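You operate a simulated robot arm through the tools that you are given. There is no shell and no other tool. Be economical: measure what you need, move in short steps, check, and stop when the job is done.

You are at the controls of a simulated robot arm. One attempt, no reset.

TASK
Put the teal-banded duct on the aisle side of the sheet table away on the low shelf under the damper. Then put one of the grey fingers from the table top beside the open-front bin on top of the small orange box. Then take the green roller and leave it on the top of the small blanks. The order counts. Set down upright: teal-banded duct, green roller.
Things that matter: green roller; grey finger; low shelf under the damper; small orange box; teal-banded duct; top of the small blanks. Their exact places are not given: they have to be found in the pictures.

Only the result counts: the job must be done as asked and must still hold three seconds after the hand-in. Knocking over, shifting, dropping, spilling or breaking anything else fails it. Flat cloth is picked up by pressing the open fingertips on it (5 to 10 N) and closing them slowly along it; thin cloth reads only 2 to 8 mm in the jaws.

THE ROBOT
A 6-joint arm with a two-finger gripper on a trunk, on a base that drives. Base frame: it is fixed to the floor where the robot stands at the start and does not move with it; the origin is under the middle of the robot, x ahead of it, y to its left, z up; the surface under the hand at the start is at about z = 800. Units: mm, degrees, N and s.
Its first joint turns from -166.0 to 166.0 degrees. Places, roughly: green roller [-2750, 6500, 1000]; grey finger [500, -1250, 750]; low shelf under the damper [-2300, 6700, 400]; small orange box (8x10x7 cm) [600, -1500, 800]; top of the small blanks [1800, 6500, 800]. Payload 3.43 kg.
The tool frame sits at the grasp point between the pads (the TCP): z along the fingers, y along the line on which they close. The tips reach 20 mm beyond it. Largest opening 190 mm; the body of the gripper starts 248 mm behind the TCP.
Orientation is that of the tool frame in the base frame, as a unit quaternion [x, y, z, w]. With the fingers straight down and closing along the base's y, the tool's x points along the base's -x, its y along +y and its z along -z.

THE INTERFACE
- The arm moves only by the tool play_rows. Its argument "commands" is a list of rows, each an object (a shift or turn left out is 0, a gripper value left out holds the last) with "linear": the shift along the tool's x, y, z in mm, a list of three; "rotation": the turn, a rotation vector about the tool's x, y, z in degrees, a list of three; "grip": the opening, from 0 (shut) to 1 (fully open). In form: [{"linear": [dx, dy, dz], "rotation": [wx, wy, wz], "grip": grip}, ...]. A call has 1 to 12 rows; each row shifts and turns the commanded pose from where the row before left it, along the tool's axes as they then stand. Rows are played at 5 a second. More than 50 mm and 8.6 degrees between two rows, or a gripper value outside its range, and nothing of the call is played. A pose out of reach is approached as far as the arm can. The call stops where the force on the tool passes 40 N (or 10 N more than at its start, if that is more) or the arm is blocked; 0.2 s more then pass. The fingers move at their own pace (about 45 mm/s each) and stop on an object; they squeeze with about 33 N. The grip force told is the motor's: it shows also when the fingers shut on nothing. Time passes only in rows, and 0.2 s behind the last, so rows that do not move let the fingers close. The reply holds the time, the measured pose of the TCP, the force on the tool along the base axes, the opening and the grip force, in the units named above and with some noise, with the torque about the TCP (base axes, N m) and any sound that the robot's microphone picked up.
- Cameras (640 x 400 px; columns grow to the right, rows downward): "scene" is now at [9.1, 143.1, 1367.7]; the picture's right is [-0.62, -0.79, -0.00], its down [-0.45, 0.35, -0.82] and it looks along [0.65, -0.51, -0.57] (base axes); focal length 277 px, centre (320, 200). "wrist" rides on the gripper at [70, -8, -288] in the tool frame; the picture's right is [0.12, 0.99, 0.00], its down [-0.96, 0.12, -0.25] and it looks along [-0.25, 0.03, 0.97] (tool axes); focal length 261 px, centre (320, 200).
- camera(camera): a new picture of that camera. The clock stands still meanwhile.
- lift_body(by): slides the trunk up (or, below 0, down) by that many mm; the arm and the scene camera ride with it, the base frame stays. It gives what a move gives, with no picture.
- base_move(legs): drives the robot by 1 to 6 legs, each [ahead, turn to the left] in mm and degrees, along the robot's own axes; the way and the turn of a leg run together, so that a leg with both is an arc; at most 1500 mm and 180 degrees a leg. The arm and the cameras ride along, it lands a little off, and it stops where it bumps. It gives what a move gives.
- aim_head(pan, tilt): turns the head with the scene camera to pan (to the left, within 155 degrees either way) and tilt (down, from -29 to 69), counted from straight ahead of the robot. It gives what a move gives.
- probe_pixels(camera, pixels): for up to 12 pixels [column, row] of the newest picture of that camera ("zoom" is the newest enlarged one), the place [x, y, z] in the base frame of the surface seen there, good to about 3 mm. The clock stands still meanwhile.
- inspect(camera, box): a new picture of the part [left, top, right, bottom] of that camera's present view, enlarged. The clock stands still meanwhile.
- hand_in(): hands the job in; it is judged then, once.

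Work in short steps. Measure before you move; look again where a grasp or a placing could have gone wrong, and mend it. You have 110 turns and 78 pictures in all, those below and enlarged ones among them. Open the gripper and draw the arm clear of the work before you hand the job in, unless the task says otherwise; then end with one line.

The tools are called after "Emit:" by a JSON object that holds its "method" and its "body". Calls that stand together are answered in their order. play_rows: Moves the arm, as the interface text tells. Its arguments: {"type":"object","properties":{"commands":{"type":"array"}},"required":["commands"]} The other tools are called the same way: lift_body (by) slides the trunk up or down; base_move (legs) drives the base; aim_head (pan, tilt) turns the head that bears the scene camera; camera (camera) takes a picture; probe_pixels (camera, pixels) gives the place of the surface under pixels of a picture; inspect (camera, box) takes an enlarged picture of a part of a camera's view; hand_in () hands the job in.

At the start:

```text
time_s: 0.0
position: [485.9, -618.5, 1117.2]
tcp_rot: [0.0, 1.0, 0.0, 0.0]
ft_force: [0.7, 0.0, -0.2]
torque: [-0.03, 0.0, 0.03]
gripper_width: 190.0
grip_force: 0.0
trunk travel left (down, up): [-175.0, 65.0]
robot x, y, heading: [-1.5, -0.3, 0.1]
head pan, tilt: [-38.3, 34.7]
```

scene: 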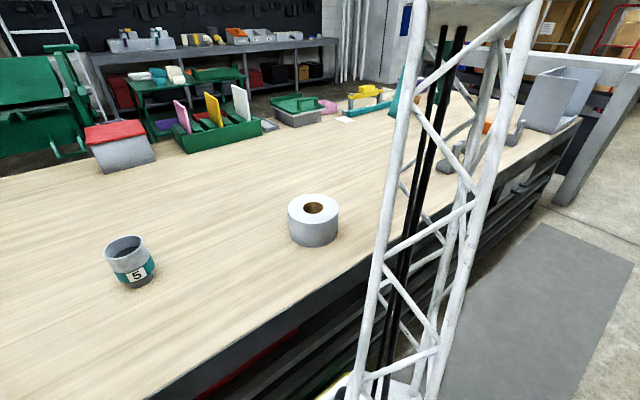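
wrist: 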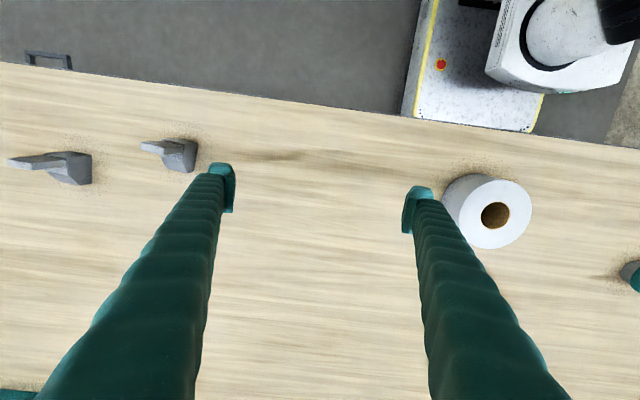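

The scene shows a grey cup with a teal band at (130,262), a white roll at (313,220) and grey fingers near (480,150). I measure these first.

Emit:
{"method": "probe_pixels", "body": {"camera": "scene", "pixels": [[130, 265], [125, 242], [313, 195], [355, 390], [20, 180], [560, 110], [450, 160], [515, 135], [486, 127], [150, 395], [210, 120], [120, 150]]}}

Emit:
{"method": "probe_pixels", "body": {"camera": "wrist", "pixels": [[65, 165], [180, 155], [20, 160], [150, 148], [490, 215], [45, 60], [630, 275], [300, 120]]}}

Emit:
{"method": "aim_head", "body": {"pan": -80, "tilt": 30}}

Emit:
{"method": "camera", "body": {"camera": "scene"}}

```text
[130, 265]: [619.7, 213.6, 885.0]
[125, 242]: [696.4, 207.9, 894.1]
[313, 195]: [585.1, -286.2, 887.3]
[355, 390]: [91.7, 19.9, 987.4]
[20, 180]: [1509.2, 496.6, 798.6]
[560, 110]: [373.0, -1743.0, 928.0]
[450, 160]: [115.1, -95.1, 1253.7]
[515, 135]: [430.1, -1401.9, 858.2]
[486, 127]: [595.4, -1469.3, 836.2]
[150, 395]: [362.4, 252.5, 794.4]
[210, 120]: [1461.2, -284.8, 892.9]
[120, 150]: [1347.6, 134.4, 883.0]
```

```text
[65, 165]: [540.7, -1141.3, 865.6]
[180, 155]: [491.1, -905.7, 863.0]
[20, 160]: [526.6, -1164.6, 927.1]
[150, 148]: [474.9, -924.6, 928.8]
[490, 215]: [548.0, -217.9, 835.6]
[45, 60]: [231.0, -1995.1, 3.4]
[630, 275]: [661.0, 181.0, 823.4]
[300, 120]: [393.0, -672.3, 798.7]
```

```text
time_s: 1.1
position: [485.5, -618.0, 1117.5]
tcp_rot: [0.0, 1.0, 0.0, 0.0]
ft_force: [0.1, 1.2, -0.7]
torque: [0.04, 0.01, 0.0]
gripper_width: 189.9
grip_force: 0.1
trunk travel left (down, up): [-175.0, 65.0]
robot x, y, heading: [1.4, -0.2, 0.3]
head pan, tilt: [-80.0, 30.0]
```

```text
75 pictures are left
```

scene: 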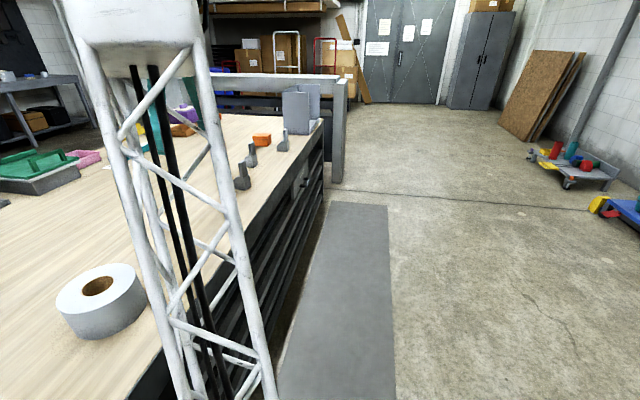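

Three grey fingers and an orange box are in view near (262,140). I pan around to survey the rest of the hall.

Emit:
{"method": "aim_head", "body": {"pan": 60, "tilt": 15}}

Emit:
{"method": "camera", "body": {"camera": "scene"}}

Emit:
{"method": "aim_head", "body": {"pan": 125, "tilt": 15}}

Emit:
{"method": "camera", "body": {"camera": "scene"}}

Emit:
{"method": "aim_head", "body": {"pan": -140, "tilt": 15}}

Emit:
{"method": "camera", "body": {"camera": "scene"}}

Emit:
{"method": "aim_head", "body": {"pan": 10, "tilt": 15}}

Emit:
{"method": "camera", "body": {"camera": "scene"}}

```text
time_s: 3.3
position: [485.5, -617.7, 1117.6]
tcp_rot: [-0.001, 1.0, 0.0, 0.001]
ft_force: [0.4, 1.2, -0.4]
torque: [0.02, -0.01, 0.01]
gripper_width: 189.9
grip_force: 0.0
trunk travel left (down, up): [-175.0, 65.0]
robot x, y, heading: [0.5, -2.4, 0.1]
head pan, tilt: [60.0, 15.0]
```

```text
74 pictures are left
```

scene: 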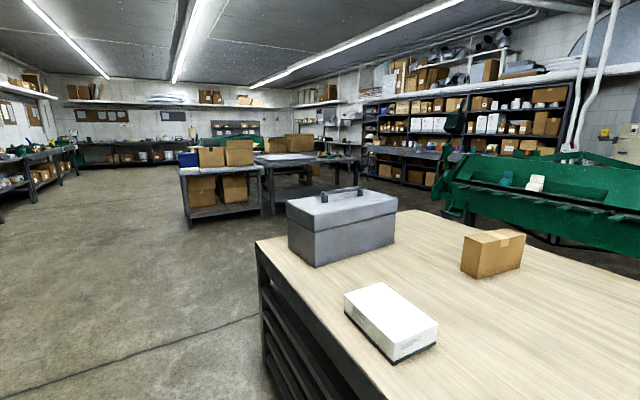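

```text
time_s: 4.7
position: [484.8, -617.2, 1116.9]
tcp_rot: [0.0, 1.0, -0.001, 0.0]
ft_force: [-0.7, 0.0, -0.4]
torque: [0.02, -0.01, 0.04]
gripper_width: 190.1
grip_force: 0.2
trunk travel left (down, up): [-175.0, 65.0]
robot x, y, heading: [0.3, -1.4, 0.0]
head pan, tilt: [125.0, 15.0]
```

```text
73 pictures are left
```

scene: 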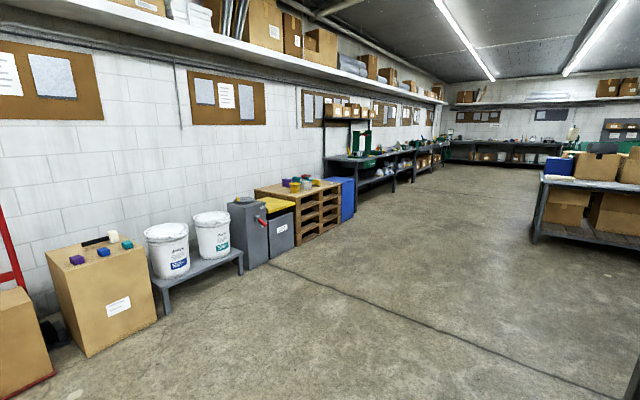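

```text
time_s: 8.4
position: [484.9, -618.0, 1116.9]
tcp_rot: [0.0, 1.0, 0.0, 0.0]
ft_force: [-0.1, -0.3, 0.8]
torque: [0.03, -0.03, 0.01]
gripper_width: 190.1
grip_force: 0.0
trunk travel left (down, up): [-175.0, 65.0]
robot x, y, heading: [-0.8, 3.1, -0.1]
head pan, tilt: [-140.0, 15.0]
```

```text
72 pictures are left
```

scene: 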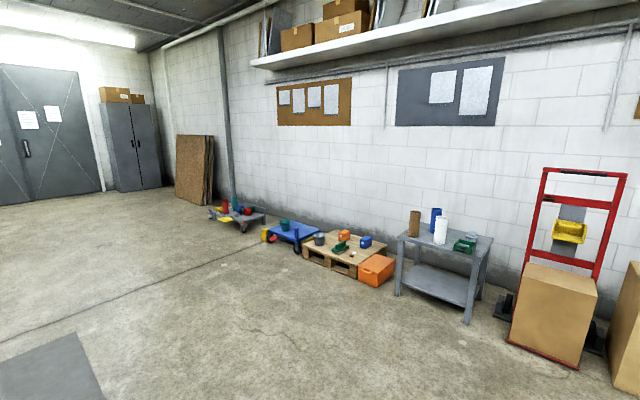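

```text
time_s: 10.7
position: [485.2, -617.6, 1117.3]
tcp_rot: [0.0, 1.0, 0.0, 0.0]
ft_force: [-0.4, -0.6, 0.2]
torque: [0.04, 0.03, -0.05]
gripper_width: 190.2
grip_force: 0.0
trunk travel left (down, up): [-175.0, 65.0]
robot x, y, heading: [-0.0, 0.5, -0.1]
head pan, tilt: [10.0, 15.0]
```

```text
71 pictures are left
```

scene: 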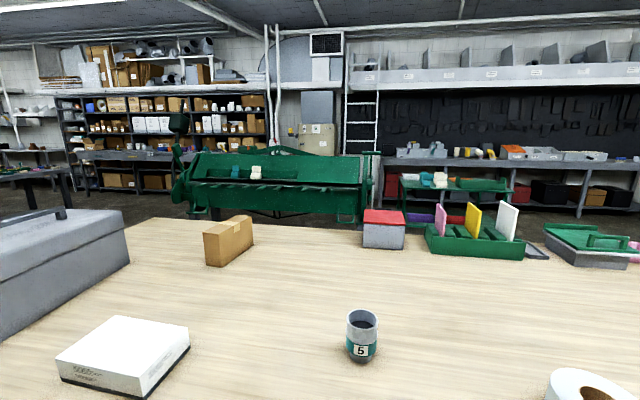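

The near cup is labelled 5 with a teal band at (362,335), but a different table may be the "sheet table". I zoom into both directions for other ducts.

Emit:
{"method": "inspect", "body": {"camera": "scene", "box": [300, 270, 430, 370]}}

Emit:
{"method": "aim_head", "body": {"pan": 70, "tilt": 15}}

Emit:
{"method": "inspect", "body": {"camera": "scene", "box": [200, 100, 440, 250]}}

Emit:
{"method": "probe_pixels", "body": {"camera": "zoom", "pixels": [[100, 200], [300, 200], [400, 150], [500, 150], [400, 250]]}}

```text
4.00 times, centred on (365, 320) of scene
```

zoom: 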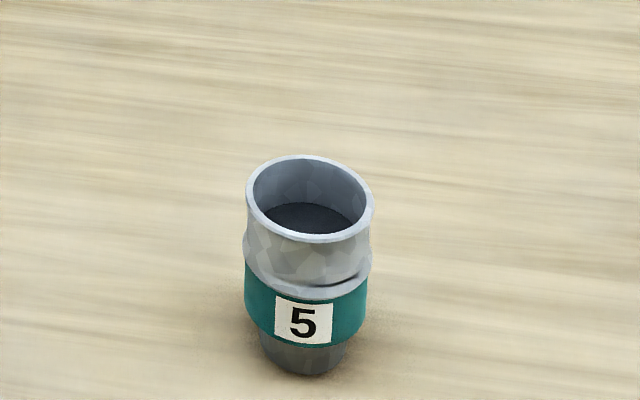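

```text
time_s: 12.0
position: [484.7, -617.4, 1117.2]
tcp_rot: [0.0, 1.0, -0.001, 0.0]
ft_force: [-1.0, 1.3, 1.0]
torque: [0.03, -0.01, -0.02]
gripper_width: 190.0
grip_force: 0.0
trunk travel left (down, up): [-175.0, 65.0]
robot x, y, heading: [-1.1, 2.4, -0.0]
head pan, tilt: [70.0, 15.0]
```

```text
2.67 times, centred on (320, 175) of scene
```

zoom: 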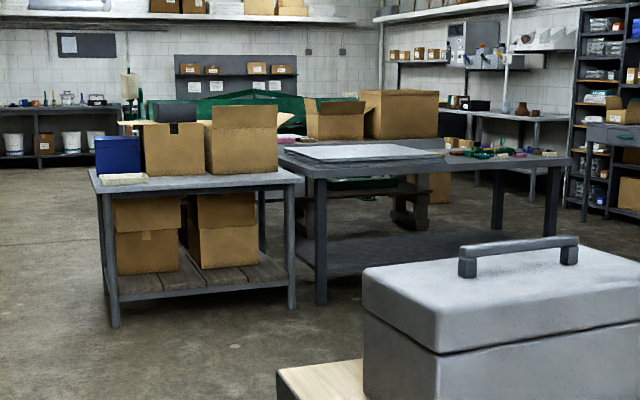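

```text
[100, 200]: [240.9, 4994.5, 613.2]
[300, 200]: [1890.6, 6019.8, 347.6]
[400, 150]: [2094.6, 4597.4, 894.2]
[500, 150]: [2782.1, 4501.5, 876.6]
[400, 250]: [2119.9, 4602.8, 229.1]
```

A table carrying sheets stands around (2100,4600), likely the "sheet table". Before driving there, I check obstacle heights around the robot for the arm sweep.

Emit:
{"method": "aim_head", "body": {"pan": 50, "tilt": 35}}

Emit:
{"method": "camera", "body": {"camera": "scene"}}

Emit:
{"method": "probe_pixels", "body": {"camera": "scene", "pixels": [[320, 60], [320, 120], [200, 250], [400, 200], [300, 350], [100, 200], [500, 150]]}}

```text
time_s: 12.8
position: [485.0, -618.4, 1118.2]
tcp_rot: [0.0, 1.0, 0.0, 0.001]
ft_force: [-0.2, 0.0, -0.1]
torque: [0.0, 0.01, -0.01]
gripper_width: 190.1
grip_force: 0.0
trunk travel left (down, up): [-175.0, 65.0]
robot x, y, heading: [1.8, -1.4, 0.2]
head pan, tilt: [50.0, 35.0]
```

```text
68 pictures are left
```

scene: 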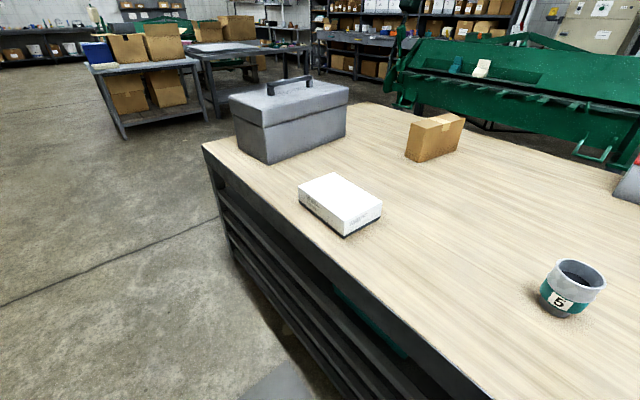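

```text
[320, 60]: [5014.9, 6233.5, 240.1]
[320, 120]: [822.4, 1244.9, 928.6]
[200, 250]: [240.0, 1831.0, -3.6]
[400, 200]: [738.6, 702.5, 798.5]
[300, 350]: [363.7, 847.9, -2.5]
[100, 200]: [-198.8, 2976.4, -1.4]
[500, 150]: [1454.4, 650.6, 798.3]
```

Everything around is below about 1030 mm and the TCP sits at 1117. I bring the arm in front of the robot and a bit higher so it travels compactly.

Emit:
{"method": "play_rows", "body": {"commands": [{"linear": [0, 48, -10]}, {"linear": [0, 48, -10]}, {"linear": [0, 48, -10]}, {"linear": [0, 48, -10]}, {"linear": [0, 48, -10]}, {"linear": [0, 48, -10]}, {"linear": [0, 48, -10]}, {"linear": [0, 48, -10]}, {"linear": [0, 48, 0]}, {"linear": [0, 48, 0]}, {"linear": [0, 48, 0]}, {"linear": [0, 48, 0]}]}}

Emit:
{"method": "base_move", "body": {"legs": [[0, 100], [1500, 0], [1200, -10]]}}

Emit:
{"method": "aim_head", "body": {"pan": -40, "tilt": 20}}

Emit:
{"method": "camera", "body": {"camera": "scene"}}

```text
time_s: 15.4
position: [487.0, -43.6, 1196.5]
tcp_rot: [0.0, 1.0, -0.001, 0.0]
ft_force: [0.4, -0.6, 0.3]
torque: [0.1, 0.02, 0.01]
gripper_width: 189.9
grip_force: 0.0
trunk travel left (down, up): [-175.0, 65.0]
robot x, y, heading: [1.2, -0.1, -0.2]
head pan, tilt: [50.0, 35.0]
```

```text
time_s: 17.2
position: [467.2, 78.2, 1195.9]
tcp_rot: [-0.128, 0.992, 0.0, -0.001]
ft_force: [-0.7, 0.3, 0.8]
torque: [0.04, 0.02, -0.01]
gripper_width: 190.1
grip_force: 0.0
trunk travel left (down, up): [-175.0, 65.0]
robot x, y, heading: [-15.4, -5.3, 11.7]
head pan, tilt: [50.0, 35.0]
stopped in leg 1: the robot was blocked; the commanded pose is now the measured one
```

```text
time_s: 18.9
position: [464.8, 78.4, 1195.5]
tcp_rot: [-0.128, 0.992, 0.0, 0.0]
ft_force: [0.0, 0.4, -0.5]
torque: [0.0, -0.01, -0.03]
gripper_width: 189.9
grip_force: 0.1
trunk travel left (down, up): [-175.0, 65.0]
robot x, y, heading: [-16.0, -4.9, 11.9]
head pan, tilt: [-40.0, 20.0]
```

```text
67 pictures are left
```

scene: 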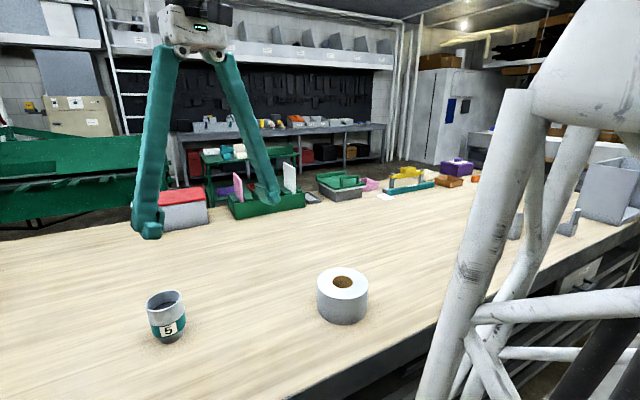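

Turning is blocked because the base is too near the table. I back off 500 mm, then turn left and drive.

Emit:
{"method": "base_move", "body": {"legs": [[-450, 0], [0, 85], [1500, 0], [1100, 0]]}}

Emit:
{"method": "camera", "body": {"camera": "scene"}}

```text
time_s: 37.5
position: [-725.6, 2967.6, 1196.4]
tcp_rot: [0.751, -0.661, -0.001, -0.001]
ft_force: [-0.9, 1.0, -0.2]
torque: [-0.03, -0.05, 0.04]
gripper_width: 190.1
grip_force: 0.2
trunk travel left (down, up): [-175.0, 65.0]
robot x, y, heading: [-705.2, 2481.8, 94.3]
head pan, tilt: [-40.0, 20.0]
```

```text
66 pictures are left
```

scene: 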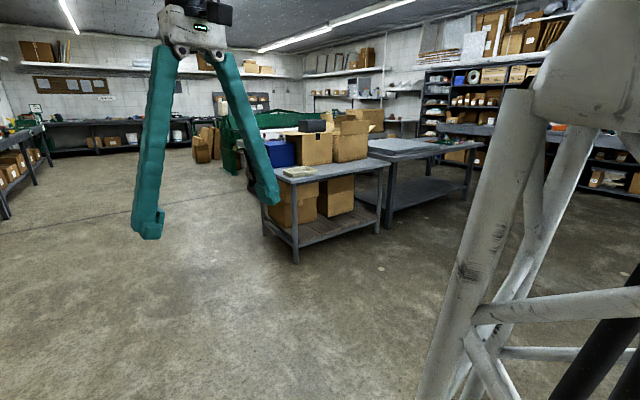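

The sheet table is to the right of the box table, around (430,155). I aim and zoom there to see what stands on it and which side faces the aisle.

Emit:
{"method": "inspect", "body": {"camera": "scene", "box": [340, 90, 500, 190]}}

Emit:
{"method": "probe_pixels", "body": {"camera": "scene", "pixels": [[295, 262], [265, 235], [380, 230], [390, 228], [465, 190], [470, 250], [410, 150], [330, 175], [200, 300], [40, 190]]}}

```text
4.00 times, centred on (420, 140) of scene
```

zoom: 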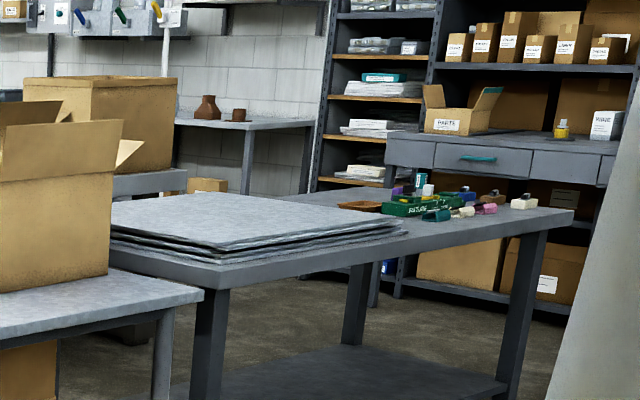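

```text
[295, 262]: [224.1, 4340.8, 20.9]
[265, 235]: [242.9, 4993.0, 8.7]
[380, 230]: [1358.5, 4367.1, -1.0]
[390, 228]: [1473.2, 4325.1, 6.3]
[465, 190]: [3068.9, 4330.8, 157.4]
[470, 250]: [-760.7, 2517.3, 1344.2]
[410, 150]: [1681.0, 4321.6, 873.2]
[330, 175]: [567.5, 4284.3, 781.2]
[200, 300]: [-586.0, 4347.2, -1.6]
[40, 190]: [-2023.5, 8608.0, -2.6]
```

From here only small tools show on the sheet table's right end. I drive on along the aisle to see its back side and also the damper bench on the left.

Emit:
{"method": "base_move", "body": {"legs": [[1500, 0], [1300, 0]]}}

Emit:
{"method": "aim_head", "body": {"pan": -90, "tilt": 15}}

Emit:
{"method": "camera", "body": {"camera": "scene"}}

Emit:
{"method": "aim_head", "body": {"pan": 50, "tilt": 20}}

Emit:
{"method": "camera", "body": {"camera": "scene"}}

```text
time_s: 51.0
position: [-926.3, 5745.6, 1195.9]
tcp_rot: [0.75, -0.661, -0.001, 0.0]
ft_force: [-0.7, 0.8, -0.3]
torque: [-0.02, -0.06, -0.02]
gripper_width: 190.0
grip_force: 0.1
trunk travel left (down, up): [-175.0, 65.0]
robot x, y, heading: [-907.7, 5256.1, 94.1]
head pan, tilt: [-40.0, 20.0]
```

```text
time_s: 52.2
position: [-926.6, 5746.3, 1195.3]
tcp_rot: [0.751, -0.661, 0.0, 0.001]
ft_force: [0.7, 0.5, -0.1]
torque: [-0.03, 0.0, 0.01]
gripper_width: 190.1
grip_force: 0.0
trunk travel left (down, up): [-175.0, 65.0]
robot x, y, heading: [-908.3, 5257.4, 94.1]
head pan, tilt: [-90.0, 15.0]
```

```text
64 pictures are left
```

scene: 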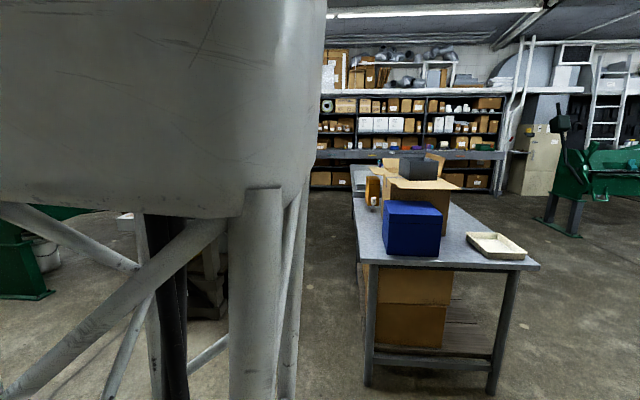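

```text
time_s: 54.4
position: [-927.2, 5745.3, 1196.0]
tcp_rot: [0.751, -0.661, 0.001, 0.001]
ft_force: [0.2, -0.8, 0.1]
torque: [0.0, 0.05, -0.03]
gripper_width: 189.8
grip_force: 0.1
trunk travel left (down, up): [-175.0, 65.0]
robot x, y, heading: [-910.7, 5257.7, 94.1]
head pan, tilt: [50.0, 20.0]
```

```text
63 pictures are left
```

scene: 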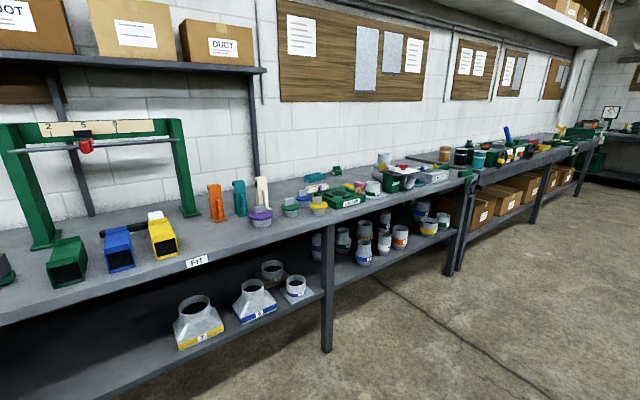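

Low shelves with banded ducts are visible at (380,240) and (250,300). I measure them and zoom in to identify the damper.

Emit:
{"method": "probe_pixels", "body": {"camera": "scene", "pixels": [[380, 260], [440, 230], [250, 315], [365, 200], [265, 215], [320, 205], [430, 175], [330, 285], [300, 300], [450, 150], [500, 150], [215, 200]]}}

Emit:
{"method": "inspect", "body": {"camera": "scene", "box": [240, 140, 480, 290]}}

Emit:
{"method": "inspect", "body": {"camera": "scene", "box": [420, 110, 580, 210]}}

```text
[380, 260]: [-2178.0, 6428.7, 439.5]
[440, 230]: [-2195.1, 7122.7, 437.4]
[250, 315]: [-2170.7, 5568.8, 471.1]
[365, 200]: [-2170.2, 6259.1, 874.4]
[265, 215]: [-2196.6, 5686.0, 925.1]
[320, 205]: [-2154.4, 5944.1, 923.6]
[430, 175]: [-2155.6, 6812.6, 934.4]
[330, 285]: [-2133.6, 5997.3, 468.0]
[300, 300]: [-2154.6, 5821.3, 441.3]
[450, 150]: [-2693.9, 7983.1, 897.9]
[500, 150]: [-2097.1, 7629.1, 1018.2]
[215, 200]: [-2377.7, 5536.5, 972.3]
```

```text
2.67 times, centred on (360, 215) of scene
```

zoom: 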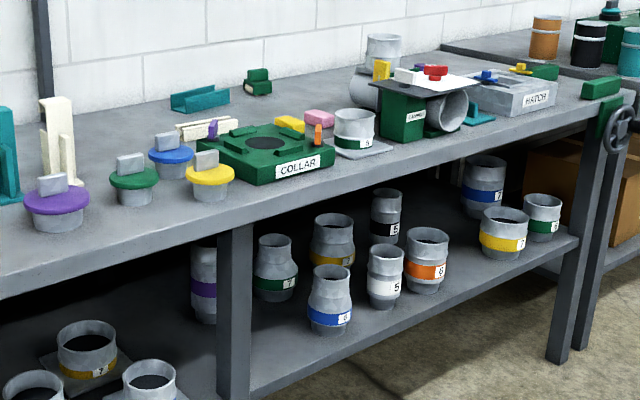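

```text
4.00 times, centred on (500, 160) of scene
```

zoom: 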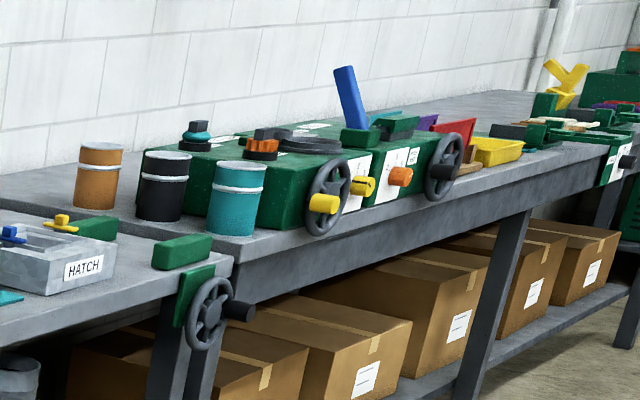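

The shelf at y≈6000–7100, z≈440 holds numbered banded ducts, under the bench with the fixtures. I now turn right to look over the sheet table's back side and toward the small blanks.

Emit:
{"method": "base_move", "body": {"legs": [[300, 0], [0, -90]]}}

Emit:
{"method": "aim_head", "body": {"pan": 25, "tilt": 15}}

Emit:
{"method": "camera", "body": {"camera": "scene"}}

```text
time_s: 60.6
position: [-442.5, 5558.9, 1196.1]
tcp_rot: [-0.05, 0.999, 0.001, 0.0]
ft_force: [-0.2, 0.2, -0.6]
torque: [0.03, 0.0, 0.0]
gripper_width: 190.1
grip_force: 0.2
trunk travel left (down, up): [-175.0, 65.0]
robot x, y, heading: [-927.4, 5560.0, 2.6]
head pan, tilt: [50.0, 20.0]
```

```text
time_s: 61.5
position: [-443.1, 5560.7, 1196.8]
tcp_rot: [-0.05, 0.999, 0.0, 0.0]
ft_force: [0.1, 0.1, -0.2]
torque: [-0.03, 0.01, -0.01]
gripper_width: 189.8
grip_force: 0.0
trunk travel left (down, up): [-175.0, 65.0]
robot x, y, heading: [-932.3, 5555.2, 2.7]
head pan, tilt: [25.0, 15.0]
```

```text
60 pictures are left
```

scene: 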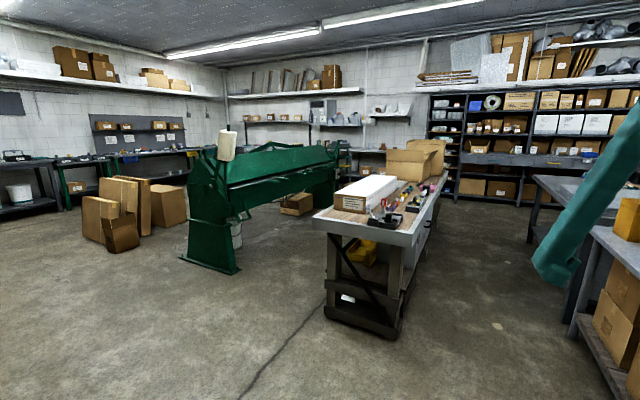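

A blanks table stands at (385,215) with an aisle between it and the sheet table at right. I probe clearances before driving in.

Emit:
{"method": "probe_pixels", "body": {"camera": "scene", "pixels": [[345, 245], [395, 335], [430, 200], [370, 188], [405, 160], [400, 205], [600, 230], [480, 250], [540, 185], [240, 270], [385, 220], [430, 185]]}}

Emit:
{"method": "inspect", "body": {"camera": "scene", "box": [310, 130, 470, 230]}}

```text
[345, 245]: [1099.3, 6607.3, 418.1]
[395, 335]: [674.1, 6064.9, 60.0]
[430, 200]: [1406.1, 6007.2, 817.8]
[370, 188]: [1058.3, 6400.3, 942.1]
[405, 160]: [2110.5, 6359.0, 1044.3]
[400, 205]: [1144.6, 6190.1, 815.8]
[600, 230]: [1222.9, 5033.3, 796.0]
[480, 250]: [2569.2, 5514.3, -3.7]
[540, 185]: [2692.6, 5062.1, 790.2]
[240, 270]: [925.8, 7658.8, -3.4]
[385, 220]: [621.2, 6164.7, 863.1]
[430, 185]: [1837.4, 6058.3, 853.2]
```

```text
4.00 times, centred on (390, 180) of scene
```

zoom: 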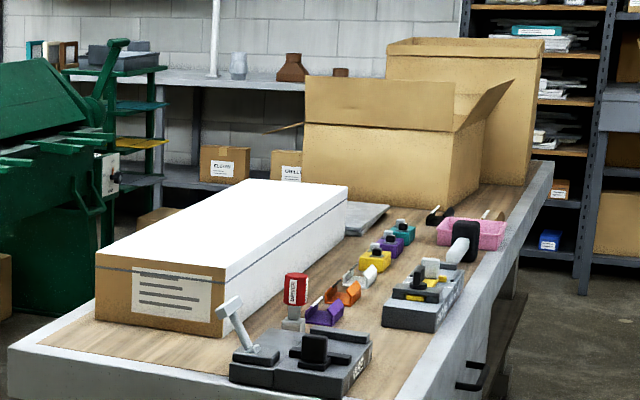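

The aisle between the tables is y≈5050–6000. I drive into it along y≈5540 and look at both tabletops.

Emit:
{"method": "base_move", "body": {"legs": [[0, -3], [1500, 0], [700, 0]]}}

Emit:
{"method": "aim_head", "body": {"pan": -55, "tilt": 30}}

Emit:
{"method": "camera", "body": {"camera": "scene"}}

Emit:
{"method": "aim_head", "body": {"pan": 60, "tilt": 30}}

Emit:
{"method": "camera", "body": {"camera": "scene"}}

```text
time_s: 72.8
position: [1777.7, 5530.0, 1195.7]
tcp_rot: [-0.028, 1.0, 0.0, 0.0]
ft_force: [0.8, -0.5, -1.0]
torque: [0.0, -0.02, 0.0]
gripper_width: 189.9
grip_force: 0.1
trunk travel left (down, up): [-175.0, 65.0]
robot x, y, heading: [1293.3, 5543.3, -0.1]
head pan, tilt: [25.0, 15.0]
```

```text
time_s: 74.4
position: [1779.7, 5528.0, 1196.1]
tcp_rot: [-0.029, 1.0, -0.001, 0.0]
ft_force: [0.3, -0.3, 0.1]
torque: [0.02, 0.02, -0.03]
gripper_width: 190.1
grip_force: 0.0
trunk travel left (down, up): [-175.0, 65.0]
robot x, y, heading: [1292.0, 5548.2, 0.2]
head pan, tilt: [-55.0, 30.0]
```

```text
58 pictures are left
```

scene: 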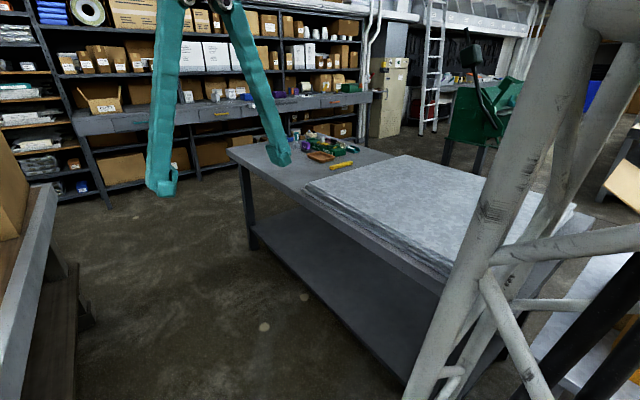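

```text
time_s: 76.3
position: [1779.1, 5528.9, 1195.8]
tcp_rot: [-0.028, 1.0, 0.0, 0.0]
ft_force: [-0.1, -0.1, -0.7]
torque: [0.0, -0.01, -0.02]
gripper_width: 190.0
grip_force: 0.0
trunk travel left (down, up): [-175.0, 65.0]
robot x, y, heading: [1289.2, 5546.9, 0.1]
head pan, tilt: [60.0, 30.0]
```

```text
57 pictures are left
```

scene: 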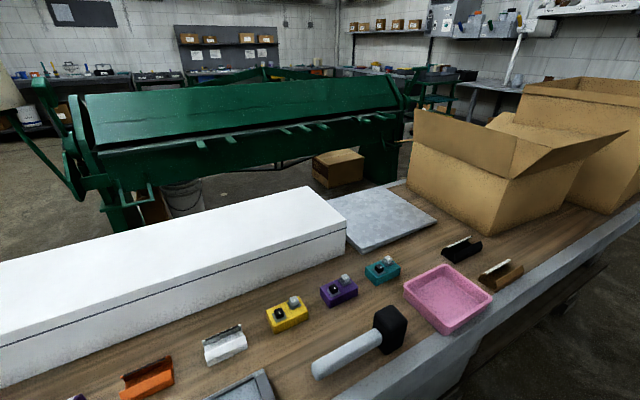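

No upright duct appears on this sheet table; I zoom on its cluster at (320,145) and measure the small blanks at (380,215).

Emit:
{"method": "probe_pixels", "body": {"camera": "scene", "pixels": [[380, 215], [365, 250], [435, 218], [330, 205], [390, 185], [345, 235], [385, 270], [440, 250], [400, 205]]}}

Emit:
{"method": "inspect", "body": {"camera": "scene", "box": [310, 160, 470, 260]}}

Emit:
{"method": "aim_head", "body": {"pan": -45, "tilt": 25}}

Emit:
{"method": "inspect", "body": {"camera": "scene", "box": [300, 100, 460, 200]}}

```text
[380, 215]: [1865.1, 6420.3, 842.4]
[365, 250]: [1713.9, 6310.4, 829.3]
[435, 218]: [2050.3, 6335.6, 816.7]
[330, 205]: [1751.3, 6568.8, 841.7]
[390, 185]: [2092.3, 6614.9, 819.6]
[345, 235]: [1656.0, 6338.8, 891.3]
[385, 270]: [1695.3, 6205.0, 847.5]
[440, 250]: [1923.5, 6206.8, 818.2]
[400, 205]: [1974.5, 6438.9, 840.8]
```

```text
4.00 times, centred on (390, 210) of scene
```

zoom: 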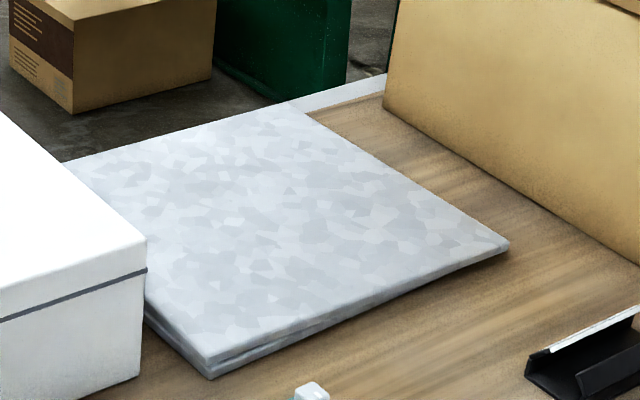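

```text
time_s: 78.1
position: [1779.5, 5528.7, 1196.1]
tcp_rot: [-0.029, 1.0, 0.0, 0.0]
ft_force: [-0.2, 0.3, 0.2]
torque: [0.0, -0.01, -0.04]
gripper_width: 190.0
grip_force: 0.1
trunk travel left (down, up): [-175.0, 65.0]
robot x, y, heading: [1288.8, 5547.6, 0.2]
head pan, tilt: [-45.0, 25.0]
```

```text
4.00 times, centred on (380, 150) of scene
```

zoom: 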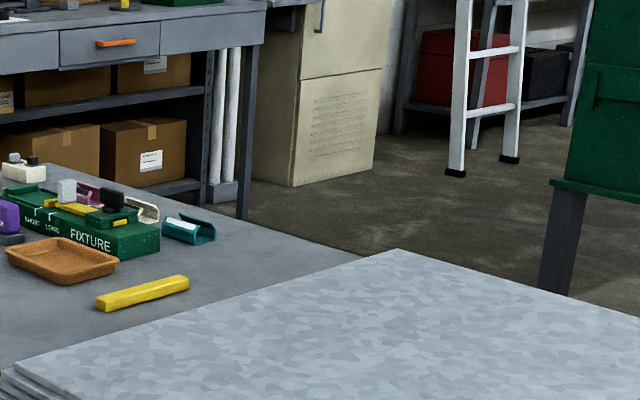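

No duct there, so the "5" teal-banded duct on the near (aisle) side of the wooden table is the one. Small blanks' top is z≈841 around (1880,6430). I drive back to the wooden table.

Emit:
{"method": "base_move", "body": {"legs": [[-1500, 0], [-690, 0], [0, -90], [1500, 0], [1500, 0], [1300, 0]]}}

```text
time_s: 113.2
position: [-1264.8, 817.9, 1196.4]
tcp_rot: [0.711, 0.703, 0.0, 0.001]
ft_force: [0.7, -0.9, 1.0]
torque: [0.0, -0.01, 0.0]
gripper_width: 190.2
grip_force: 0.1
trunk travel left (down, up): [-175.0, 65.0]
robot x, y, heading: [-1214.3, 1301.9, -94.2]
head pan, tilt: [-45.0, 25.0]
```

I go on to y≈220, turn to face the table, and take a look before approaching.

Emit:
{"method": "base_move", "body": {"legs": [[1070, 0], [0, 94], [700, 0]]}}

Emit:
{"method": "aim_head", "body": {"pan": 0, "tilt": 25}}

Emit:
{"method": "camera", "body": {"camera": "scene"}}

```text
time_s: 126.3
position: [-104.5, 216.2, 1196.7]
tcp_rot: [-0.029, 1.0, 0.0, 0.0]
ft_force: [-0.3, 0.4, -0.6]
torque: [0.0, 0.02, 0.01]
gripper_width: 190.0
grip_force: 0.0
trunk travel left (down, up): [-175.0, 65.0]
robot x, y, heading: [-590.0, 232.4, 0.2]
head pan, tilt: [-45.0, 25.0]
```

```text
time_s: 127.5
position: [-103.6, 217.3, 1195.9]
tcp_rot: [-0.03, 1.0, 0.0, 0.0]
ft_force: [1.4, -0.1, 0.0]
torque: [0.0, 0.01, 0.02]
gripper_width: 190.1
grip_force: 0.1
trunk travel left (down, up): [-175.0, 65.0]
robot x, y, heading: [-590.3, 233.2, -0.2]
head pan, tilt: [0.0, 25.0]
```

```text
54 pictures are left
```

scene: 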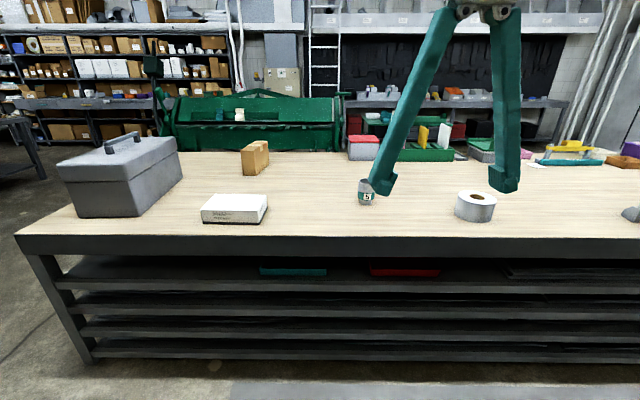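

The table carries sheets in its shelves, so this is the sheet table. I extend the arm and pitch the tool to about 30° below horizontal, for a side grasp that will also suit the low shelf.

Emit:
{"method": "play_rows", "body": {"commands": [{"linear": [-50, 0, 0]}, {"linear": [-50, 0, 0]}, {"linear": [-50, 0, 0]}, {"linear": [-50, 0, 0]}, {"linear": [-40, 0, 0]}, {"rotation": [0, -8.5, 0]}, {"rotation": [0, -8.5, 0]}, {"rotation": [0, -8.5, 0]}, {"rotation": [0, -8.5, 0]}, {"rotation": [0, -8.5, 0]}, {"rotation": [0, -8.5, 0]}, {"rotation": [0, -8.5, 3.4]}]}}

```text
refused: row 12 steps farther than a row can; nothing moved
```

Emit:
{"method": "play_rows", "body": {"commands": [{"linear": [-50, 0, 0]}, {"linear": [-50, 0, 0]}, {"linear": [-50, 0, 0]}, {"linear": [-50, 0, 0], "rotation": [0, 0, -3.4]}, {"linear": [-40, 0, 0]}, {"rotation": [0, -8.5, 0]}, {"rotation": [0, -8.5, 0]}, {"rotation": [0, -8.5, 0]}, {"rotation": [0, -8.5, 0]}, {"rotation": [0, -8.5, 0]}, {"rotation": [0, -8.5, 0]}, {"rotation": [0, -8.5, 0]}]}}

Emit:
{"method": "inspect", "body": {"camera": "scene", "box": [320, 160, 420, 222]}}

Emit:
{"method": "probe_pixels", "body": {"camera": "zoom", "pixels": [[240, 150], [300, 240], [345, 240], [260, 240], [300, 150], [345, 150], [255, 150], [300, 290]]}}

```text
time_s: 130.1
position: [136.0, 234.0, 1195.7]
tcp_rot: [-0.051, 0.866, 0.028, 0.496]
ft_force: [-0.2, 0.0, 0.3]
torque: [0.04, 0.04, 0.03]
gripper_width: 190.1
grip_force: 0.1
trunk travel left (down, up): [-175.0, 65.0]
robot x, y, heading: [-592.4, 236.1, 0.3]
head pan, tilt: [0.0, 25.0]
```

```text
6.40 times, centred on (370, 191) of scene
```

zoom: 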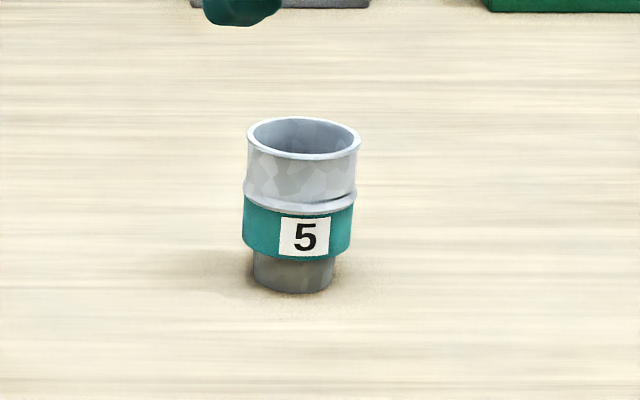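

```text
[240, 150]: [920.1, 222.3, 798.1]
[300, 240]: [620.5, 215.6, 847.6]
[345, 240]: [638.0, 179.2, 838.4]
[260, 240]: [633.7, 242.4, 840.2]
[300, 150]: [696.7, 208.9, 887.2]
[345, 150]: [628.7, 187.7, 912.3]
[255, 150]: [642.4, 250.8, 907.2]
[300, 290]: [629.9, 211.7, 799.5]
```

The duct is about 113 mm tall (799–912), centred near (656,212), radius ~37. I drive 430 ahead and correct the tool yaw.

Emit:
{"method": "base_move", "body": {"legs": [[430, 0]]}}

Emit:
{"method": "play_rows", "body": {"commands": [{"rotation": [5.7, 0, 3.3]}, {"linear": [0, 0, 0]}]}}

Emit:
{"method": "inspect", "body": {"camera": "scene", "box": [250, 170, 450, 295]}}

```text
time_s: 132.7
position: [574.4, 241.5, 1198.2]
tcp_rot: [-0.055, 0.866, 0.031, 0.495]
ft_force: [0.2, 0.3, 0.1]
torque: [-0.01, 0.03, 0.0]
gripper_width: 190.2
grip_force: 0.0
trunk travel left (down, up): [-175.0, 65.0]
robot x, y, heading: [-150.9, 237.0, 0.6]
head pan, tilt: [0.0, 25.0]
```

```text
time_s: 133.3
position: [573.2, 239.9, 1197.0]
tcp_rot: [-0.005, 0.868, 0.002, 0.497]
ft_force: [0.0, -0.7, 0.8]
torque: [-0.04, 0.04, 0.0]
gripper_width: 190.4
grip_force: 0.0
trunk travel left (down, up): [-175.0, 65.0]
robot x, y, heading: [-153.9, 234.1, 0.6]
head pan, tilt: [0.0, 25.0]
```

```text
3.20 times, centred on (350, 232) of scene
```

zoom: 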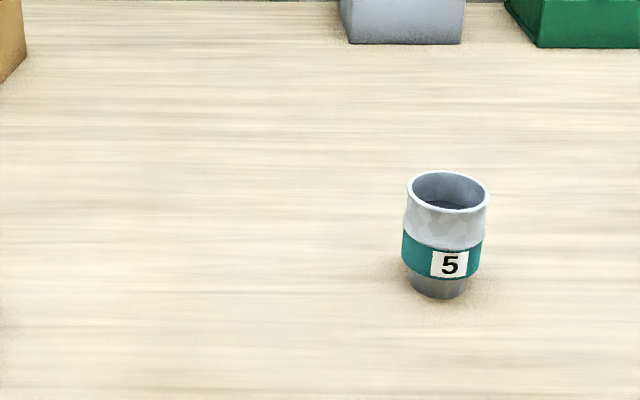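

I lower the open fingers behind the duct to z≈862 at x≈490, aligning y to 212.

Emit:
{"method": "play_rows", "body": {"commands": [{"linear": [41.3, -3.5, 12.2], "grip": 1}, {"linear": [41.3, -3.5, 12.2]}, {"linear": [41.3, -3.5, 12.2]}, {"linear": [41.3, -3.5, 12.2]}, {"linear": [41.3, -3.5, 12.2]}, {"linear": [41.3, -3.5, 12.2]}, {"linear": [41.3, -3.5, 12.2]}, {"linear": [41.3, -3.5, 12.2]}, {"linear": [0, 0, 0]}]}}

Emit:
{"method": "camera", "body": {"camera": "wrist"}}

```text
time_s: 135.3
position: [552.9, 215.1, 963.6]
tcp_rot: [-0.012, 0.871, -0.001, 0.491]
ft_force: [0.8, -2.4, 0.8]
torque: [0.17, 0.11, 0.12]
gripper_width: 189.8
grip_force: 0.1
out of reach, approached as far as the arm can: row 4, 6, 7, 8
trunk travel left (down, up): [-175.0, 65.0]
robot x, y, heading: [-153.8, 235.4, 0.3]
head pan, tilt: [0.0, 25.0]
```

```text
51 pictures are left
```

wrist: 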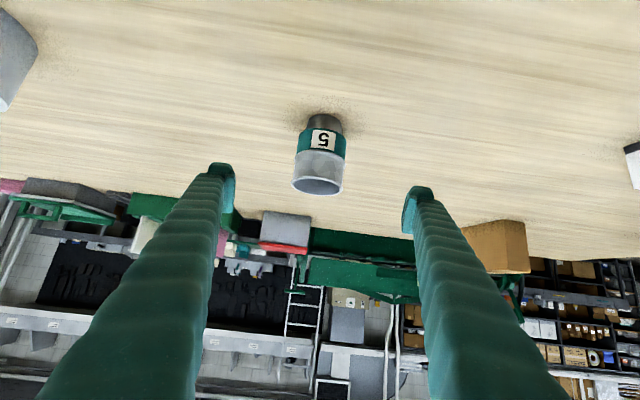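

The arm is limited at z≈964 here; the trunk can bring it lower. I slide the trunk down 100 mm.

Emit:
{"method": "lift_body", "body": {"by": -100}}

```text
time_s: 136.7
position: [554.4, 213.3, 865.8]
tcp_rot: [-0.004, 0.871, 0.001, 0.491]
ft_force: [0.4, -0.1, 0.3]
torque: [-0.01, -0.01, 0.02]
gripper_width: 190.0
grip_force: 0.0
trunk travel left (down, up): [-75.0, 165.0]
robot x, y, heading: [-149.9, 235.1, 0.3]
head pan, tilt: [0.0, 25.0]
```

Now z=866, y=213. I advance 101 mm in +x to straddle the duct, then close.

Emit:
{"method": "play_rows", "body": {"commands": [{"linear": [-17.2, 0, 29]}, {"linear": [-17.2, 0, 29]}, {"linear": [-17.2, 0, 29]}, {"linear": [0, 0, 0]}]}}

Emit:
{"method": "camera", "body": {"camera": "wrist"}}

```text
time_s: 137.7
position: [654.3, 216.1, 862.9]
tcp_rot: [-0.006, 0.871, 0.004, 0.492]
ft_force: [0.3, -0.3, 0.6]
torque: [0.01, 0.04, -0.01]
gripper_width: 190.1
grip_force: 0.1
trunk travel left (down, up): [-75.0, 165.0]
robot x, y, heading: [-153.0, 233.3, 0.5]
head pan, tilt: [0.0, 25.0]
```

```text
50 pictures are left
```

wrist: 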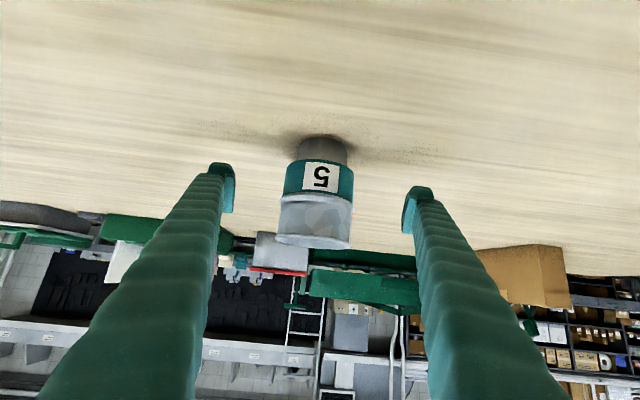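

The duct (317,205) is centred between the fingers (222/415). I close the gripper.

Emit:
{"method": "play_rows", "body": {"commands": [{"grip": 0}, {"grip": 0}, {"grip": 0}, {"grip": 0}, {"grip": 0}, {"grip": 0}, {"grip": 0}, {"grip": 0}, {"grip": 0}, {"grip": 0}]}}

Emit:
{"method": "play_rows", "body": {"commands": [{"linear": [-17, 0, -10]}, {"linear": [-26, 0, -15]}, {"linear": [-26, 0, -15]}]}}

Emit:
{"method": "camera", "body": {"camera": "wrist"}}

```text
time_s: 139.8
position: [654.4, 214.8, 863.2]
tcp_rot: [-0.005, 0.871, 0.004, 0.492]
ft_force: [-0.1, -0.9, 0.6]
torque: [-0.18, 0.01, -0.05]
gripper_width: 79.4
grip_force: 33.0
trunk travel left (down, up): [-75.0, 165.0]
robot x, y, heading: [-150.4, 238.0, 0.7]
head pan, tilt: [0.0, 25.0]
```

```text
time_s: 140.7
position: [657.1, 213.6, 943.3]
tcp_rot: [-0.004, 0.872, 0.002, 0.49]
ft_force: [0.1, -0.6, -2.0]
torque: [0.01, -0.03, 0.01]
gripper_width: 79.0
grip_force: 33.4
trunk travel left (down, up): [-75.0, 165.0]
robot x, y, heading: [-154.8, 238.5, 0.6]
head pan, tilt: [0.0, 25.0]
```

```text
49 pictures are left
```

wrist: 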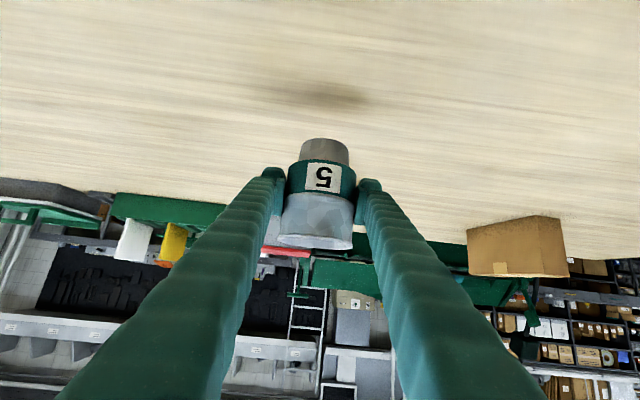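

The duct is lifted and upright (its bottom 64 mm below the TCP). I back off, turn toward the far bench, and test how low the arm reaches in the open.

Emit:
{"method": "base_move", "body": {"legs": [[-750, 0], [0, 90]]}}

Emit:
{"method": "lift_body", "body": {"by": -75}}

Emit:
{"method": "play_rows", "body": {"commands": [{"linear": [40, 0, 24]}, {"linear": [40, 0, 24]}, {"linear": [40, 0, 24]}, {"linear": [40, 0, 24]}, {"linear": [40, 0, 24]}, {"linear": [40, 0, 24]}, {"linear": [40, 0, 24]}, {"linear": [40, 0, 24]}]}}

```text
time_s: 148.7
position: [-853.0, 1044.1, 943.9]
tcp_rot: [-0.612, 0.619, 0.346, 0.35]
ft_force: [-0.5, 0.5, -2.0]
torque: [0.03, 0.01, 0.01]
gripper_width: 78.9
grip_force: 33.0
trunk travel left (down, up): [-75.0, 165.0]
robot x, y, heading: [-889.2, 235.6, 89.3]
head pan, tilt: [0.0, 25.0]
```

```text
time_s: 149.8
position: [-853.2, 1044.8, 868.0]
tcp_rot: [-0.613, 0.619, 0.346, 0.35]
ft_force: [0.4, 0.0, -2.9]
torque: [-0.04, 0.01, 0.02]
gripper_width: 79.0
grip_force: 33.1
trunk travel left (down, up): [0.0, 240.0]
robot x, y, heading: [-893.4, 237.0, 89.2]
head pan, tilt: [0.0, 25.0]
```

```text
time_s: 151.6
position: [-801.9, 1089.1, 565.2]
tcp_rot: [-0.605, 0.629, 0.357, 0.332]
ft_force: [0.5, 0.0, -0.3]
torque: [-0.14, 0.01, -0.06]
gripper_width: 79.2
grip_force: 33.0
out of reach, approached as far as the arm can: row 3, 4, 5, 6, 7, 8
trunk travel left (down, up): [0.0, 240.0]
robot x, y, heading: [-890.1, 235.4, 89.4]
head pan, tilt: [0.0, 25.0]
```

It got to z≈565 at about 860 mm radius with small deviations. I try further outward and lower, to find where z≈505 is reachable.

Emit:
{"method": "play_rows", "body": {"commands": [{"linear": [-25, 0, 43]}, {"linear": [-25, 0, 43]}, {"linear": [0, 0, 0]}, {"linear": [0, 0, 0]}]}}

```text
time_s: 152.6
position: [-801.6, 1191.2, 562.4]
tcp_rot: [-0.608, 0.629, 0.358, 0.328]
ft_force: [0.3, 0.0, -2.0]
torque: [-0.01, 0.0, -0.01]
gripper_width: 79.0
grip_force: 33.5
trunk travel left (down, up): [0.0, 240.0]
robot x, y, heading: [-895.9, 235.9, 89.2]
head pan, tilt: [0.0, 25.0]
```

At 960 mm radius it is reachable without complaint. I go down another 70 mm there.

Emit:
{"method": "play_rows", "body": {"commands": [{"linear": [30, 0, 18]}, {"linear": [30, 0, 18]}, {"linear": [0, 0, 0]}]}}

```text
time_s: 153.4
position: [-792.0, 1187.4, 491.9]
tcp_rot: [-0.609, 0.628, 0.361, 0.324]
ft_force: [-1.2, -0.1, -1.3]
torque: [0.02, 0.03, -0.03]
gripper_width: 78.8
grip_force: 32.8
out of reach, approached as far as the arm can: row 1, 2
trunk travel left (down, up): [0.0, 240.0]
robot x, y, heading: [-892.4, 233.8, 89.3]
head pan, tilt: [0.0, 25.0]
```

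z≈492 is reachable at ~960 mm. I raise the trunk for travel and drive up the aisle to y≈6600, checking the pose there.

Emit:
{"method": "lift_body", "body": {"by": 200}}

Emit:
{"method": "base_move", "body": {"legs": [[1500, 0], [1500, 0], [1500, 0], [1500, 0]]}}

```text
time_s: 155.6
position: [-792.5, 1187.4, 692.5]
tcp_rot: [-0.609, 0.628, 0.361, 0.325]
ft_force: [-0.1, -0.1, -2.0]
torque: [0.03, 0.02, 0.03]
gripper_width: 79.1
grip_force: 33.2
trunk travel left (down, up): [-200.0, 40.0]
robot x, y, heading: [-891.4, 237.7, 89.1]
head pan, tilt: [0.0, 25.0]
```

```text
time_s: 184.2
position: [-742.3, 7205.3, 693.1]
tcp_rot: [-0.618, 0.619, 0.365, 0.319]
ft_force: [0.4, 0.2, -1.9]
torque: [-0.01, -0.02, 0.02]
gripper_width: 78.8
grip_force: 33.3
trunk travel left (down, up): [-200.0, 40.0]
robot x, y, heading: [-813.6, 6252.3, 91.1]
head pan, tilt: [0.0, 25.0]
```

I move on 330 mm and turn to face the bench, then look.

Emit:
{"method": "base_move", "body": {"legs": [[330, 0], [0, 89]]}}

Emit:
{"method": "aim_head", "body": {"pan": 10, "tilt": 22}}

Emit:
{"method": "camera", "body": {"camera": "scene"}}

```text
time_s: 190.3
position: [-1773.4, 6690.6, 692.3]
tcp_rot: [0.875, -0.018, -0.484, 0.023]
ft_force: [0.6, 0.1, -1.4]
torque: [0.0, -0.01, 0.03]
gripper_width: 78.7
grip_force: 32.8
trunk travel left (down, up): [-200.0, 40.0]
robot x, y, heading: [-819.2, 6576.2, 178.8]
head pan, tilt: [0.0, 25.0]
```

```text
time_s: 191.0
position: [-1772.7, 6691.3, 692.8]
tcp_rot: [0.875, -0.018, -0.484, 0.023]
ft_force: [-0.2, 0.0, -2.3]
torque: [0.0, -0.05, -0.02]
gripper_width: 78.8
grip_force: 32.7
trunk travel left (down, up): [-200.0, 40.0]
robot x, y, heading: [-822.9, 6580.4, 178.6]
head pan, tilt: [10.0, 22.0]
```

```text
48 pictures are left
```

scene: 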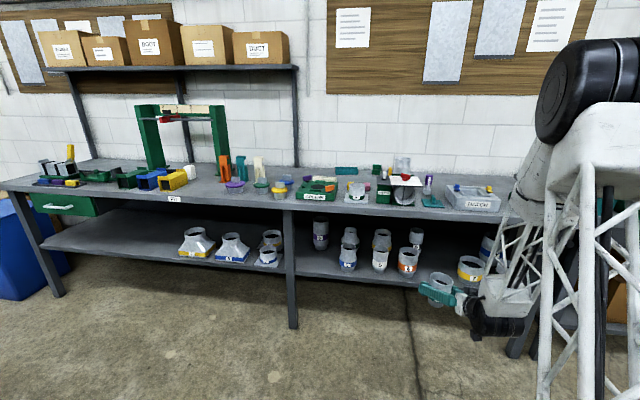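

Emit:
{"method": "inspect", "body": {"camera": "scene", "box": [290, 140, 530, 290]}}

Emit:
{"method": "probe_pixels", "body": {"camera": "zoom", "pixels": [[310, 330], [310, 350], [235, 325], [155, 330], [345, 255], [200, 345], [480, 325], [100, 325], [380, 300], [270, 300], [230, 85], [310, 150]]}}

```text
2.67 times, centred on (410, 215) of scene
```

zoom: 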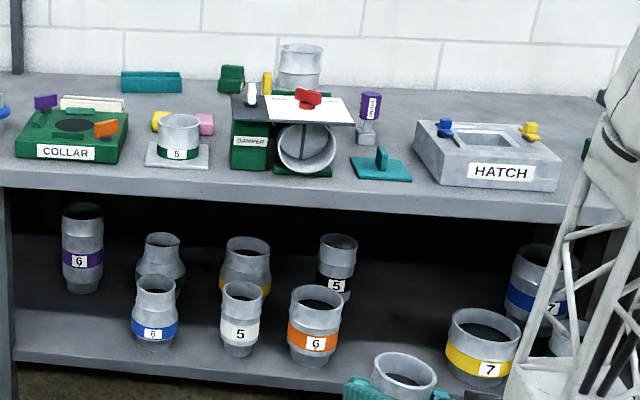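

```text
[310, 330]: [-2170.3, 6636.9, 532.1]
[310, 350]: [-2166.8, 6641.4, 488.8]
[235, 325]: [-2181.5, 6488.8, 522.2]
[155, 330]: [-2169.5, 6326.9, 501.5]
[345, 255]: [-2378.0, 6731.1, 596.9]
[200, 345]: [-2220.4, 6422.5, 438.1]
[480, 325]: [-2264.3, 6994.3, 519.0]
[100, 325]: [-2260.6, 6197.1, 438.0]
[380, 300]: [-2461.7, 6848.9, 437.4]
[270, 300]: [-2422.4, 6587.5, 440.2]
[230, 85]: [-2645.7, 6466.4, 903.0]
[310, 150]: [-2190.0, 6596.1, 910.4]
```

Shelf z=438; the free gap is at y≈6800 between the orange duct (y≈6640) and the yellow one (y≈6990). I drive 250 ahead, then fix roll and shift y.

Emit:
{"method": "base_move", "body": {"legs": [[240, 0]]}}

Emit:
{"method": "play_rows", "body": {"commands": [{"linear": [0, -35, 0], "rotation": [0, 0, -3.9]}, {"linear": [0, -35, 0]}, {"linear": [0, -35, 0]}, {"linear": [0, 0, 0]}]}}

```text
time_s: 192.8
position: [-2012.8, 6688.4, 693.3]
tcp_rot: [0.874, -0.016, -0.484, 0.024]
ft_force: [0.3, 0.5, -1.1]
torque: [0.02, -0.01, 0.0]
gripper_width: 78.8
grip_force: 32.7
trunk travel left (down, up): [-200.0, 40.0]
robot x, y, heading: [-1061.6, 6581.4, 179.0]
head pan, tilt: [10.0, 22.0]
```

```text
time_s: 193.8
position: [-2020.6, 6798.6, 698.2]
tcp_rot: [0.875, 0.014, -0.485, 0.008]
ft_force: [0.4, -0.1, -1.5]
torque: [-0.02, -0.07, -0.01]
gripper_width: 78.6
grip_force: 33.8
out of reach, approached as far as the arm can: row 1
trunk travel left (down, up): [-200.0, 40.0]
robot x, y, heading: [-1063.0, 6585.4, 178.9]
head pan, tilt: [10.0, 22.0]
```

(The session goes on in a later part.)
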